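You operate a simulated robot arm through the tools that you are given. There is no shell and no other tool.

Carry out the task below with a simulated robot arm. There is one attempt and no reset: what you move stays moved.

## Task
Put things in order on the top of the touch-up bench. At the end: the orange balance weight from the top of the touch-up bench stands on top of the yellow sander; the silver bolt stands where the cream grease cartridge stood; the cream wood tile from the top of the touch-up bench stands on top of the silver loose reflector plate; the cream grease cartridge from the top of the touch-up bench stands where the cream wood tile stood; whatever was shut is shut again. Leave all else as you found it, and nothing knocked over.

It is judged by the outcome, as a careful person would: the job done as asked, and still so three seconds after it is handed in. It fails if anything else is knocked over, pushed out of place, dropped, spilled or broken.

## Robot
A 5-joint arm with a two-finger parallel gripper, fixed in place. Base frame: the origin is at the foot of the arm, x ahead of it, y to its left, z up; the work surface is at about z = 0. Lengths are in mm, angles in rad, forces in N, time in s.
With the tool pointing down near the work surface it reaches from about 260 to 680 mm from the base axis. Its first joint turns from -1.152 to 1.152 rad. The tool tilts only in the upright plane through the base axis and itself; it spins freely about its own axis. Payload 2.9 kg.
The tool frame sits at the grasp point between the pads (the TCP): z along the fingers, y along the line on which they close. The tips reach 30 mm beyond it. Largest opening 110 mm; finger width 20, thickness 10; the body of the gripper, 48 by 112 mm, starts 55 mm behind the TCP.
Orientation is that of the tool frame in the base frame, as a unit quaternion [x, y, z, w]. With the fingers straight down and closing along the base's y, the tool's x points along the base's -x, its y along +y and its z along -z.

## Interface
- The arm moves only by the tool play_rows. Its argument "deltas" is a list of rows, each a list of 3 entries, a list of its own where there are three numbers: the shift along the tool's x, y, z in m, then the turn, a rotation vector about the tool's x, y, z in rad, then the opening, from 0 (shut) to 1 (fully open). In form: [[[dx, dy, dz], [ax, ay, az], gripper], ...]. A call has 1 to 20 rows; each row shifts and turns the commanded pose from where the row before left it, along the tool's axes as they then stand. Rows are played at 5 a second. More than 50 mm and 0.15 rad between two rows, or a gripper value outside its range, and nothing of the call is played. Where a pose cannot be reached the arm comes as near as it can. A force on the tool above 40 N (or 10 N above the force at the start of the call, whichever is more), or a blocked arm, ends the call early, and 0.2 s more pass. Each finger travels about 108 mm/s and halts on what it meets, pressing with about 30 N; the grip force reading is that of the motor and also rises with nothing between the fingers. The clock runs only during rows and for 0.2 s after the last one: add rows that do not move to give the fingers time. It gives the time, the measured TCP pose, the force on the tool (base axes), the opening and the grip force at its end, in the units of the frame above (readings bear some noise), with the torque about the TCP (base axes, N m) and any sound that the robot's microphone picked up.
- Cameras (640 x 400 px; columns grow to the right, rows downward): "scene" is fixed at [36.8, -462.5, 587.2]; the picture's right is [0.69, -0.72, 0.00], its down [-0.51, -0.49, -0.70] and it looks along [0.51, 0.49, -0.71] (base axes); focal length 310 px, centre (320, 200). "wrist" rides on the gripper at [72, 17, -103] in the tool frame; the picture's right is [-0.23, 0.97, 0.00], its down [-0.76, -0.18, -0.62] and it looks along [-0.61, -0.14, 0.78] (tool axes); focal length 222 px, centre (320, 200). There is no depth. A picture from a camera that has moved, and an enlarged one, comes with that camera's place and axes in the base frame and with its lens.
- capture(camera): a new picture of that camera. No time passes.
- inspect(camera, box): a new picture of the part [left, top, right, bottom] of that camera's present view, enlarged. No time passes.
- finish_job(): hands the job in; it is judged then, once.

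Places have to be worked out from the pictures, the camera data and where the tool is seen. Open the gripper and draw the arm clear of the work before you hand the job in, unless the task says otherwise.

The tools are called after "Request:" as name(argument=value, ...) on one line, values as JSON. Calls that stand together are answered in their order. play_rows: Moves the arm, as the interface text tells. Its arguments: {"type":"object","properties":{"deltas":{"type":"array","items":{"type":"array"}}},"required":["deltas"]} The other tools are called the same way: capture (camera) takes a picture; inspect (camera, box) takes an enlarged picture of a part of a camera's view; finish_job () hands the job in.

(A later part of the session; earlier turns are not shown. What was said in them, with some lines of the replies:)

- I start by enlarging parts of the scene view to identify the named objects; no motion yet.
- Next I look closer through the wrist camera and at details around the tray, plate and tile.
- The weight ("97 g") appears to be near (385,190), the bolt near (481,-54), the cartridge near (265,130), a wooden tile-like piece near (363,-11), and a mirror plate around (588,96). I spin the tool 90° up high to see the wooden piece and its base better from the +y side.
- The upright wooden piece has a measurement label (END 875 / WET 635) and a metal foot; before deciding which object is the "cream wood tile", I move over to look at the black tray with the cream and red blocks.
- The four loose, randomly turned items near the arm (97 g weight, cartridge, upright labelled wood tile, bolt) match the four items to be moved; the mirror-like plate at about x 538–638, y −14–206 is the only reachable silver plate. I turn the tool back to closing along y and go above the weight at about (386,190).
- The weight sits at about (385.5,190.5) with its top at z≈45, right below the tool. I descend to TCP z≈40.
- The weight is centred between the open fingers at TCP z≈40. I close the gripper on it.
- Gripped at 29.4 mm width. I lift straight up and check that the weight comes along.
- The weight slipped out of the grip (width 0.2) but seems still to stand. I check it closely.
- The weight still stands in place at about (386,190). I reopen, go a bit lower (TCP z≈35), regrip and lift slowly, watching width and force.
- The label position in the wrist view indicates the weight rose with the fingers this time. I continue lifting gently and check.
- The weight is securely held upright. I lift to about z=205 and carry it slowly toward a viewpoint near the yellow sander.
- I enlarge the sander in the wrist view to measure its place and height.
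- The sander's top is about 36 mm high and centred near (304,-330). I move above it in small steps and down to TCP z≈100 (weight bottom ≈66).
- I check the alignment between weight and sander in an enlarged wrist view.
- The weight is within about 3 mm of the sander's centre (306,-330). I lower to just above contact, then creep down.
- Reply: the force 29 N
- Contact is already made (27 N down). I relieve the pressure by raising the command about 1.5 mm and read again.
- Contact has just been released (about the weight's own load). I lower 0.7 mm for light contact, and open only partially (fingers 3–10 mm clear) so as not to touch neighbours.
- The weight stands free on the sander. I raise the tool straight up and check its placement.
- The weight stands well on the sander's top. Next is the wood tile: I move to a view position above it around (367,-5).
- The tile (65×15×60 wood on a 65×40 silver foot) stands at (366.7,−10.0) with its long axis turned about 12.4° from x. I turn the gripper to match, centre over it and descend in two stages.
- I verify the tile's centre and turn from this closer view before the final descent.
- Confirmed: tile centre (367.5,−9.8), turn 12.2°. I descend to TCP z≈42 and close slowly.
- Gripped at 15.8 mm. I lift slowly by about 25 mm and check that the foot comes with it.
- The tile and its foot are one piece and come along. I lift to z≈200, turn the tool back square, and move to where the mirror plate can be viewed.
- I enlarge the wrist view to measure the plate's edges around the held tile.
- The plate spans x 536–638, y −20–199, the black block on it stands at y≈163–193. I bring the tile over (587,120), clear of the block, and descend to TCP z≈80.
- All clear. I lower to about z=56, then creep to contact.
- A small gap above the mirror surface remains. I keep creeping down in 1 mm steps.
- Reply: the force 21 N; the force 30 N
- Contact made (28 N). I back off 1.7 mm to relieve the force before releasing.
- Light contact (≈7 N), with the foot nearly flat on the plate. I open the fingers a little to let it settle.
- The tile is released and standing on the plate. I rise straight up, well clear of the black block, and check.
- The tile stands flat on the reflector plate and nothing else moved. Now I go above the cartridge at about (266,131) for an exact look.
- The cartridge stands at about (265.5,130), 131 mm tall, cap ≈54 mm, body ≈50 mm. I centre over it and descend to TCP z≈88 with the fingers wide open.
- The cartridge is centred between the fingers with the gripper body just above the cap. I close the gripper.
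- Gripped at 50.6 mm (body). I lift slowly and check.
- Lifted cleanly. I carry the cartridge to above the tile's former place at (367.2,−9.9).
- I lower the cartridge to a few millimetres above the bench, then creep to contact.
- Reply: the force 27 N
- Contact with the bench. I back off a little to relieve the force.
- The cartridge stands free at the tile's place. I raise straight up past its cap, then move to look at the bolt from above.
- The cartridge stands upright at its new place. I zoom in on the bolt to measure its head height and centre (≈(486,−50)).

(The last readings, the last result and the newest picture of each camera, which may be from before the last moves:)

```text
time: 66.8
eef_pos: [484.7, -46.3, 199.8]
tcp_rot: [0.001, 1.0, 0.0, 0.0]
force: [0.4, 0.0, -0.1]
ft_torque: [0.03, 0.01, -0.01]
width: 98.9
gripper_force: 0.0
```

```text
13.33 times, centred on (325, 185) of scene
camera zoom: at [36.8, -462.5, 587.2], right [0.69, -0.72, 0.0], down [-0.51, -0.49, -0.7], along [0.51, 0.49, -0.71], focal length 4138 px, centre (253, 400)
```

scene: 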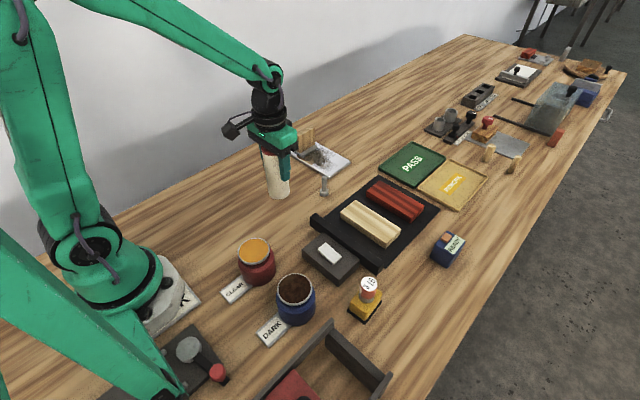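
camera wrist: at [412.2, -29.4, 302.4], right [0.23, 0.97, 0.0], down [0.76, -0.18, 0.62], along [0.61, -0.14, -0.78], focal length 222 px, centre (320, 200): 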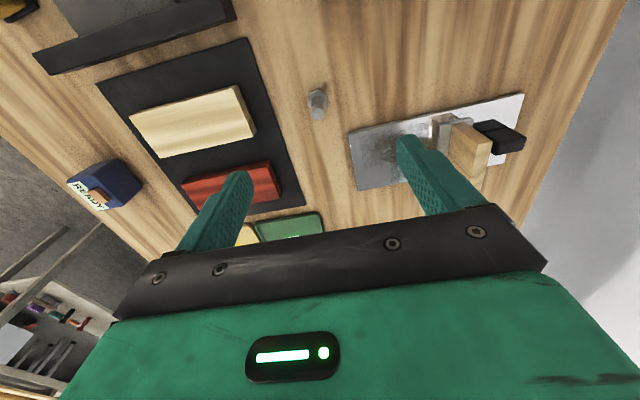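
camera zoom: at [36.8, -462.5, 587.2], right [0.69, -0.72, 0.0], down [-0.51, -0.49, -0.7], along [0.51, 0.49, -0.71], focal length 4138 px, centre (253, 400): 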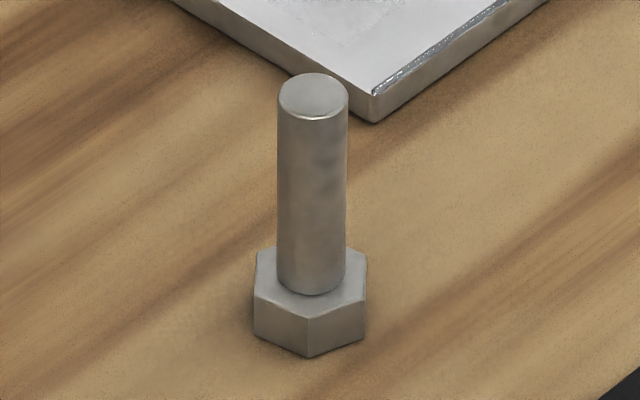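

The bolt: centre (485.9,−50), head 11–12 mm high, total ≈61 mm, shank ≈13 mm. I narrow the opening to about 60 mm, centre, and descend to TCP z≈46.

Request:
play_rows(deltas=[[[-0.0005, -0.0025, 0], [0, 0, 0], 0.55], [[0, 0, 0.04], [0, 0, 0], 0.55], [[0, 0, 0.04], [0, 0, 0], 0.55], [[0, 0, 0.03], [0, 0, 0], 0.55], [[0, 0, 0], [0, 0, 0], 0.55]])

Request:
capture(camera="wrist")

Request:
inspect(camera="scene", box=[270, 110, 390, 210])

```text
time: 68.0
eef_pos: [484.5, -49.2, 89.9]
tcp_rot: [0.001, 1.0, 0.0, 0.0]
force: [-0.8, 0.1, -0.3]
ft_torque: [0.02, 0.0, 0.0]
width: 60.4
gripper_force: 0.1
```

```text
taken
camera wrist: at [413.3, -31.3, 193.1], right [0.23, 0.97, 0.0], down [0.76, -0.18, 0.62], along [0.61, -0.14, -0.78], focal length 222 px, centre (320, 200)
```

wrist: 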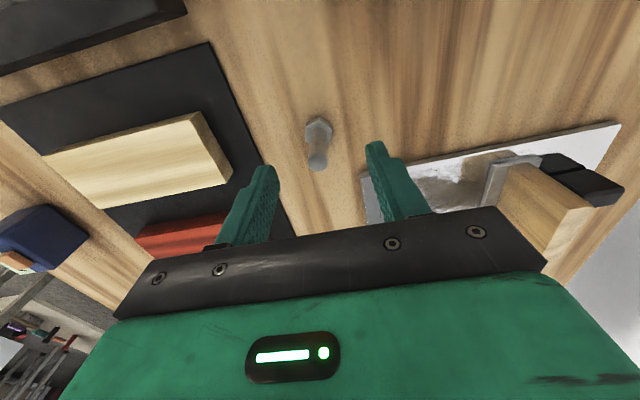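

```text
4.00 times, centred on (330, 160) of scene
camera zoom: at [36.8, -462.5, 587.2], right [0.69, -0.72, 0.0], down [-0.51, -0.49, -0.7], along [0.51, 0.49, -0.71], focal length 1242 px, centre (280, 360)
```

zoom: 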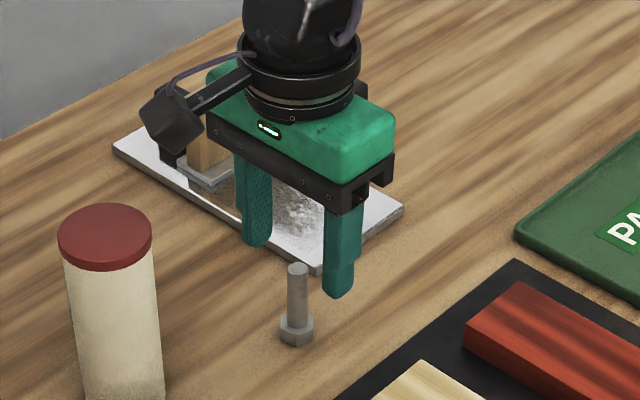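

At full depth the camera housing would come close to the cartridge's cap, so before descending I spin the tool 90° to put the camera on the +y side.

Request:
play_rows(deltas=[[[0, 0, -0.02], [0, 0, 0], 0.55], [[0, 0, 0], [0, 0, 0.143], 0.55], [[0, 0, 0], [0, 0, 0.143], 0.55], [[0, 0, 0], [0, 0, 0.143], 0.55], [[0, 0, 0], [0, 0, 0.143], 0.55], [[0, 0, 0], [0, 0, 0.143], 0.55], [[0, 0, 0], [0, 0, 0.143], 0.55], [[0, 0, 0], [0, 0, 0.143], 0.55], [[0, 0, 0], [0, 0, 0.143], 0.55], [[0, 0, 0], [0, 0, 0.143], 0.55], [[0, 0, 0], [0, 0, 0.143], 0.55], [[0, 0, 0], [0, 0, 0.141], 0.55], [[0, 0, 0], [0, 0, 0], 0.55], [[0, 0, 0], [0, 0, 0], 0.55]])

Request:
capture(camera="wrist")

Request:
inspect(camera="wrist", box=[280, 90, 360, 160])

```text
time: 71.0
eef_pos: [484.7, -49.4, 110.5]
tcp_rot: [0.708, 0.706, -0.001, 0.001]
force: [0.4, 1.4, 0.1]
ft_torque: [-0.01, -0.02, -0.02]
width: 60.4
gripper_force: 0.0
```

```text
taken
camera wrist: at [503.1, 23.4, 212.1], right [0.97, -0.23, 0.0], down [-0.18, -0.76, 0.62], along [-0.14, -0.61, -0.78], focal length 222 px, centre (320, 200)
```

wrist: 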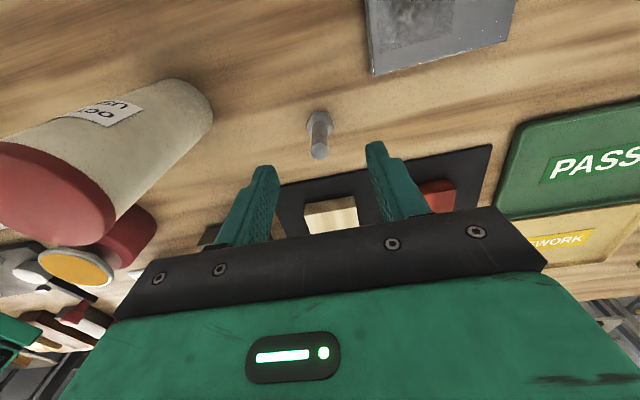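

```text
5.71 times, centred on (320, 125) of wrist
camera zoom: at [503.1, 23.4, 212.1], right [0.97, -0.23, 0.0], down [-0.18, -0.76, 0.62], along [-0.14, -0.61, -0.78], focal length 1269 px, centre (320, 629)
```

zoom: 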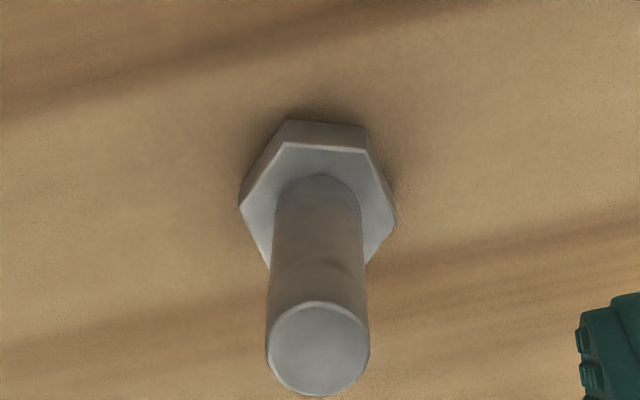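

The bolt is still centred at (485.7,−49.5). I descend to TCP z≈46 and close on the shank.

Request:
play_rows(deltas=[[[0, 0, 0.025], [0, 0, 0], 0.55], [[0, 0, 0.025], [0, 0, 0], 0.55], [[0, 0, 0.0127], [0, 0, 0], 0.55], [[0, 0, 0], [0, 0, 0], 0.55], [[0, 0, 0], [0, 0, 0], 0.3], [[0, 0, 0], [0, 0, 0], 0.2], [[0, 0, 0], [0, 0, 0], 0], [[0, 0, 0], [0, 0, 0], 0], [[0, 0, 0], [0, 0, 0], 0]])

Request:
inspect(camera="wrist", box=[240, 90, 400, 240])

Request:
inspect(camera="scene", box=[270, 110, 390, 210])

```text
time: 73.0
eef_pos: [486.1, -50.2, 46.7]
tcp_rot: [0.707, 0.707, 0.0, 0.0]
force: [-0.3, 0.2, 0.2]
ft_torque: [-0.01, 0.01, 0.02]
width: 12.7
gripper_force: 30.3
```

```text
2.67 times, centred on (320, 165) of wrist
camera zoom: at [503.0, 23.3, 150.3], right [0.97, -0.23, 0.0], down [-0.18, -0.76, 0.62], along [-0.14, -0.61, -0.78], focal length 592 px, centre (320, 293)
```

zoom: 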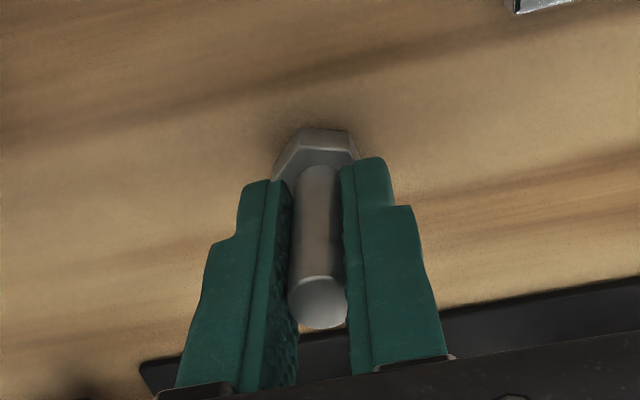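

```text
4.00 times, centred on (330, 160) of scene
camera zoom: at [36.8, -462.5, 587.2], right [0.69, -0.72, 0.0], down [-0.51, -0.49, -0.7], along [0.51, 0.49, -0.71], focal length 1242 px, centre (280, 360)
```

zoom: 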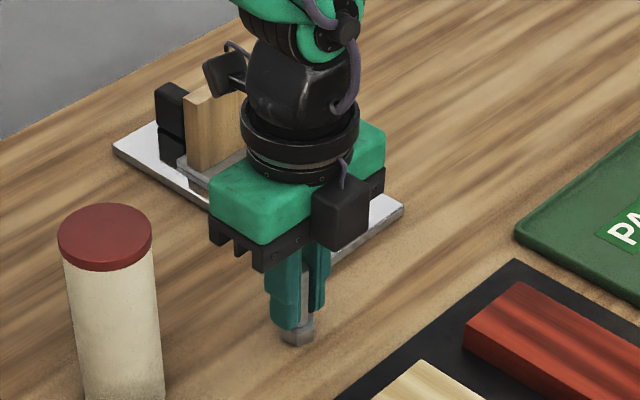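

Gripped the shank at 12.7 mm. I lift slowly and check.

Request:
play_rows(deltas=[[[0, 0, -0.003], [0, 0, 0], 0], [[0, 0, -0.005], [0, 0, 0], 0], [[0, 0, -0.008], [0, 0, 0], 0], [[0, 0, -0.01], [0, 0, 0], 0], [[0, 0, 0], [0, 0, 0], 0]])

Request:
inspect(camera="wrist", box=[240, 90, 400, 240])

Request:
inspect(camera="scene", box=[270, 110, 390, 210])

```text
time: 74.2
eef_pos: [485.6, -49.5, 72.6]
tcp_rot: [0.707, 0.707, 0.0, 0.001]
force: [0.2, 1.3, -0.9]
ft_torque: [0.02, 0.0, -0.01]
width: 12.8
gripper_force: 29.7
```

```text
2.67 times, centred on (320, 165) of wrist
camera zoom: at [502.9, 23.3, 176.2], right [0.97, -0.23, 0.0], down [-0.18, -0.76, 0.62], along [-0.14, -0.61, -0.78], focal length 592 px, centre (320, 293)
```

zoom: 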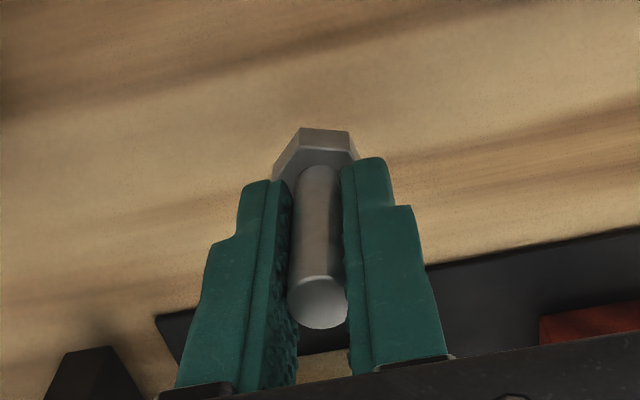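

```text
4.00 times, centred on (330, 160) of scene
camera zoom: at [36.8, -462.5, 587.2], right [0.69, -0.72, 0.0], down [-0.51, -0.49, -0.7], along [0.51, 0.49, -0.71], focal length 1242 px, centre (280, 360)
```

zoom: 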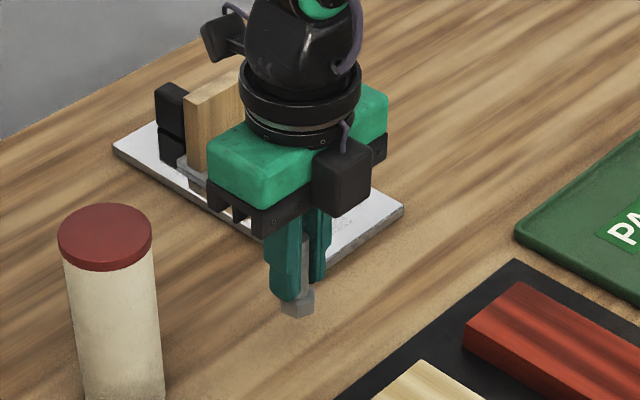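

The bolt is held firmly upright. I lift to z≈230 (clear of the cartridge) and carry it to the cartridge's former place at (265.5,130).

Request:
play_rows(deltas=[[[0, 0, -0.015], [0, 0, 0], 0], [[0, 0, -0.03], [0, 0, 0], 0], [[0, 0, -0.03], [0, 0, 0], 0], [[0, 0, -0.03], [0, 0, 0], 0], [[0, 0, -0.03], [0, 0, 0], 0], [[0, 0, -0.023], [0, 0, 0], 0], [[0.008, -0.01, 0], [0, 0, 0], 0], [[0.0164, -0.02, 0], [0, 0, 0], 0], [[0.0164, -0.02, 0], [0, 0, 0], 0], [[0.0164, -0.02, 0], [0, 0, 0], 0], [[0.0164, -0.02, 0], [0, 0, 0], 0], [[0.0164, -0.02, 0], [0, 0, 0], 0], [[0.0164, -0.02, 0], [0, 0, 0], 0], [[0.0164, -0.02, 0], [0, 0, 0], 0], [[0.0164, -0.02, 0], [0, 0, 0], 0], [[0.0164, -0.02, 0], [0, 0, 0], 0], [[0.0164, -0.02, 0], [0, 0, 0], 0], [[0.008, -0.0104, 0], [0, 0, 0], 0], [[0, 0, 0], [0, 0, 0], 0]])

Request:
capture(camera="wrist")

Request:
capture(camera="scene")

```text
time: 78.2
eef_pos: [264.4, 129.8, 228.7]
tcp_rot: [0.707, 0.707, 0.0, 0.0]
force: [0.1, -0.8, -0.2]
ft_torque: [0.0, 0.01, -0.01]
width: 12.5
gripper_force: 30.2
```

```text
taken
camera wrist: at [282.6, 203.3, 332.5], right [0.97, -0.23, 0.0], down [-0.18, -0.76, 0.62], along [-0.14, -0.61, -0.78], focal length 222 px, centre (320, 200)
```

wrist: 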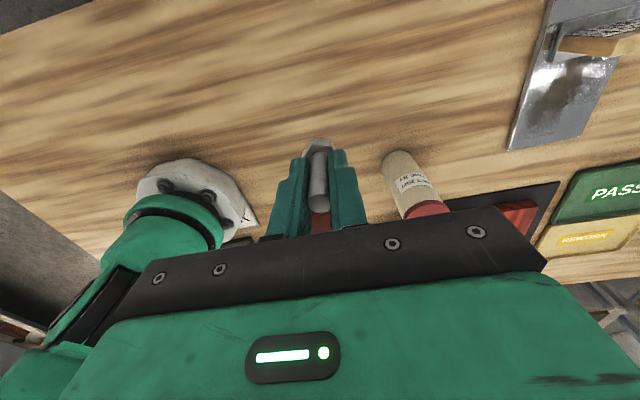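

```text
taken
```

scene: 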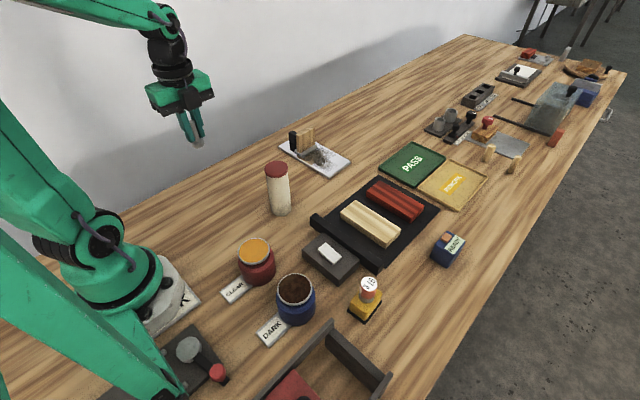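

Everything is standing. I lower the bolt over (265.5,130) to just above the bench.

Request:
play_rows(deltas=[[[0, 0, 0.015], [0, 0, 0], 0], [[0, 0, 0.03], [0, 0, 0], 0], [[0, 0, 0.03], [0, 0, 0], 0], [[0, 0, 0.03], [0, 0, 0], 0], [[0, 0, 0.03], [0, 0, 0], 0], [[0, 0, 0.025], [0, 0, 0], 0], [[0, 0, 0.012], [0, 0, 0], 0], [[0, 0, 0.006], [0, 0, 0], 0], [[0, 0, 0], [0, 0, 0], 0], [[0, 0, 0], [0, 0, 0], 0]])

Request:
inspect(camera="scene", box=[140, 110, 290, 220])

Request:
inspect(camera="wrist", box=[240, 90, 400, 240])

```text
time: 80.4
eef_pos: [265.2, 130.2, 52.1]
tcp_rot: [0.707, 0.707, 0.0, 0.0]
force: [0.1, 0.5, -0.9]
ft_torque: [0.01, 0.04, 0.02]
width: 12.8
gripper_force: 29.9
```

```text
3.64 times, centred on (215, 165) of scene
camera zoom: at [36.8, -462.5, 587.2], right [0.69, -0.72, 0.0], down [-0.51, -0.49, -0.7], along [0.51, 0.49, -0.71], focal length 1129 px, centre (702, 327)
```

zoom: 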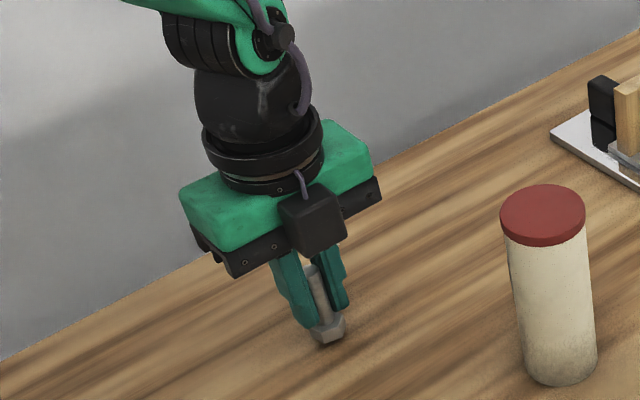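

```text
2.67 times, centred on (320, 165) of wrist
camera zoom: at [282.7, 203.0, 155.2], right [0.97, -0.23, 0.0], down [-0.18, -0.76, 0.62], along [-0.14, -0.61, -0.78], focal length 592 px, centre (320, 293)
```

zoom: 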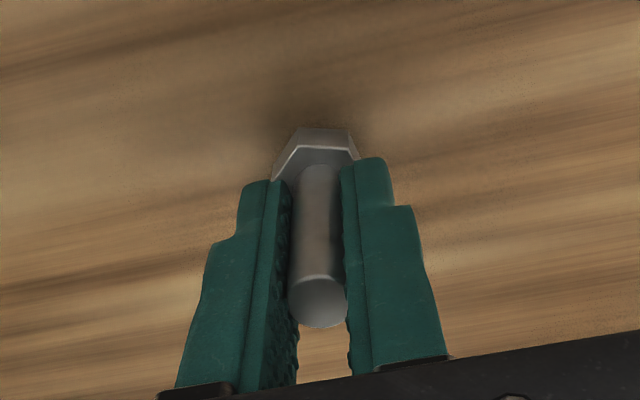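

About 6 mm remain. I creep down to contact.

Request:
play_rows(deltas=[[[0, 0, 0.003], [0, 0, 0], 0], [[0, 0, 0.001], [0, 0, 0], 0], [[0, 0, 0.001], [0, 0, 0], 0], [[0, 0, 0], [0, 0, 0], 0]])

Request:
play_rows(deltas=[[[0, 0, 0.001], [0, 0, 0], 0], [[0, 0, 0], [0, 0, 0], 0]])

```text
time: 81.4
eef_pos: [265.0, 129.9, 47.8]
tcp_rot: [0.707, 0.707, 0.0, 0.0]
force: [-0.5, 0.9, -0.4]
ft_torque: [0.02, 0.02, 0.0]
width: 12.6
gripper_force: 29.8
```

```text
time: 82.0
eef_pos: [265.7, 130.6, 47.0]
tcp_rot: [0.707, 0.707, 0.0, 0.001]
force: [-4.0, -3.0, 16.2]
ft_torque: [-0.15, 0.12, -0.01]
width: 12.7
gripper_force: 30.0
```

Contact made (16 N). I back off slightly.

Request:
play_rows(deltas=[[[0, 0, -0.0007], [0, 0, 0], 0], [[0, 0, 0], [0, 0, 0], 0]])

```text
time: 82.6
eef_pos: [265.4, 130.8, 46.3]
tcp_rot: [0.707, 0.707, -0.001, 0.0]
force: [0.4, -0.3, 0.2]
ft_torque: [0.03, -0.01, -0.03]
width: 12.7
gripper_force: 29.6
```

The bolt now rests without load. I open the fingers gently to about 45 mm.

Request:
play_rows(deltas=[[[0, 0, 0], [0, 0, 0], 0.15], [[0, 0, 0], [0, 0, 0], 0.2], [[0, 0, 0], [0, 0, 0], 0.3], [[0, 0, 0], [0, 0, 0], 0.42], [[0, 0, 0], [0, 0, 0], 0.42]])

Request:
inspect(camera="wrist", box=[240, 90, 400, 240])

Request:
inspect(camera="scene", box=[170, 150, 270, 220])

```text
time: 83.8
eef_pos: [265.7, 130.4, 46.8]
tcp_rot: [0.707, 0.707, 0.0, 0.0]
force: [0.2, 0.1, 0.6]
ft_torque: [0.01, 0.01, 0.0]
width: 46.0
gripper_force: 0.0
```

```text
2.67 times, centred on (320, 165) of wrist
camera zoom: at [282.9, 203.2, 150.2], right [0.97, -0.23, 0.0], down [-0.18, -0.76, 0.62], along [-0.14, -0.61, -0.78], focal length 592 px, centre (320, 293)
```

zoom: 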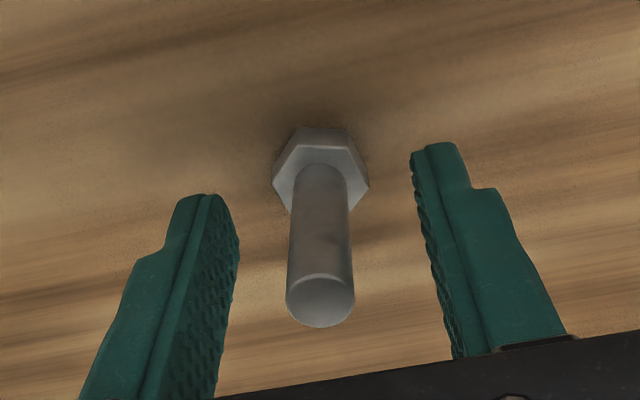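

```text
5.71 times, centred on (220, 185) of scene
camera zoom: at [36.8, -462.5, 587.2], right [0.69, -0.72, 0.0], down [-0.51, -0.49, -0.7], along [0.51, 0.49, -0.71], focal length 1774 px, centre (891, 286)
```

zoom: 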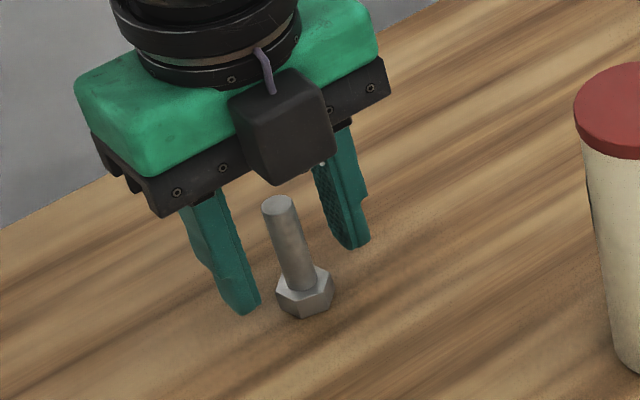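

The bolt stands free. I raise the arm straight up and draw it clear, then check everything.

Request:
play_rows(deltas=[[[0, 0, -0.01], [0, 0, 0], 0.42], [[0, 0, -0.025], [0, 0, 0], 0.42], [[0, 0, -0.045], [0, 0, 0], 0.42], [[0, 0, -0.045], [0, 0, 0], 0.42], [[0, 0, -0.045], [0, 0, 0], 0.42], [[0, 0, -0.035], [0, 0, 0], 0.42], [[0, 0.045, 0], [0, 0, 0], 1], [[0, 0.045, 0], [0, 0, 0], 1], [[0, 0.04, 0], [0, 0, 0], 1], [[0, 0, 0], [0, 0, 0], 1], [[0, 0, 0], [0, 0, 0], 1]])

Request:
capture(camera="scene")

Request:
capture(camera="wrist")

Request:
inspect(camera="scene", box=[180, 110, 360, 230])

Request:
inspect(camera="scene", box=[300, 220, 420, 340])

```text
time: 86.2
eef_pos: [397.1, 130.4, 253.4]
tcp_rot: [0.707, 0.707, 0.0, 0.0]
force: [-0.5, 0.1, 0.1]
ft_torque: [-0.02, -0.02, -0.01]
width: 110.0
gripper_force: 0.0
```

```text
taken
```

scene: 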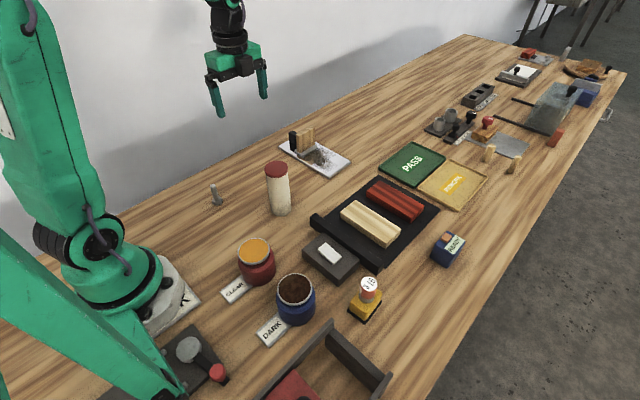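

```text
taken
camera wrist: at [413.9, 202.7, 356.3], right [0.97, -0.23, 0.0], down [-0.18, -0.76, 0.62], along [-0.14, -0.61, -0.78], focal length 222 px, centre (320, 200)
```

wrist: 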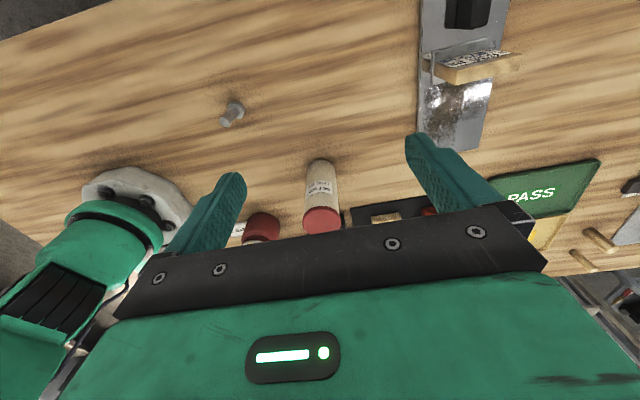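

```text
3.33 times, centred on (270, 170) of scene
camera zoom: at [36.8, -462.5, 587.2], right [0.69, -0.72, 0.0], down [-0.51, -0.49, -0.7], along [0.51, 0.49, -0.71], focal length 1035 px, centre (487, 300)
```

zoom: 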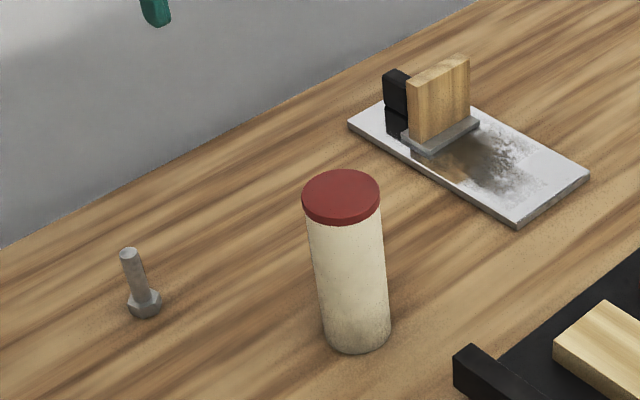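

```text
3.33 times, centred on (360, 280) of scene
camera zoom: at [36.8, -462.5, 587.2], right [0.69, -0.72, 0.0], down [-0.51, -0.49, -0.7], along [0.51, 0.49, -0.71], focal length 1035 px, centre (187, -67)
```

zoom: 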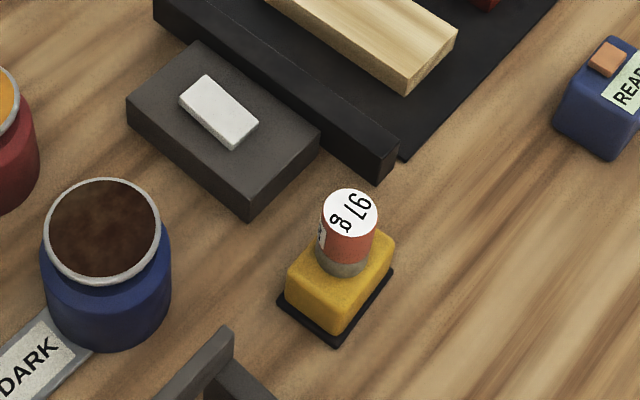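

All four items stand where asked: weight on the sander, tile on the reflector plate, cartridge at the tile's old place, bolt at the cartridge's old place; the sander, plate and the rest are unmoved, nothing was opened, and the gripper is open and clear. I hand the job in.

Request:
finish_job()

```text
The job is handed in.
```

The job is done and handed in; no verdict has come back. In the last pictures all four items stood as asked:

- **Orange balance weight:** it stands on top of the yellow sander, near its centre.
- **Cream wood tile:** it stands flat on the silver plate. I took this to be the upright labelled wooden piece with the metal foot. I took the mirror-like plate with the black block on it to be the loose reflector plate, as it was the only silver plate within reach.
- **Cream grease cartridge:** it stands where the tile stood.
- **Silver bolt:** it stands on its head where the cartridge stood.

- **Slip:** on the first lift the weight slid out of the fingers. It stayed standing in its place and I picked it up again lower down.
- **Smudge:** the tile's foot rests partly on the edge of the smudge on the plate, because the clean strip beside the black block was too narrow.

I opened nothing, so nothing needed shutting. The sander and the plate were where they started, and nothing was knocked over. The gripper is open and clear of the work.
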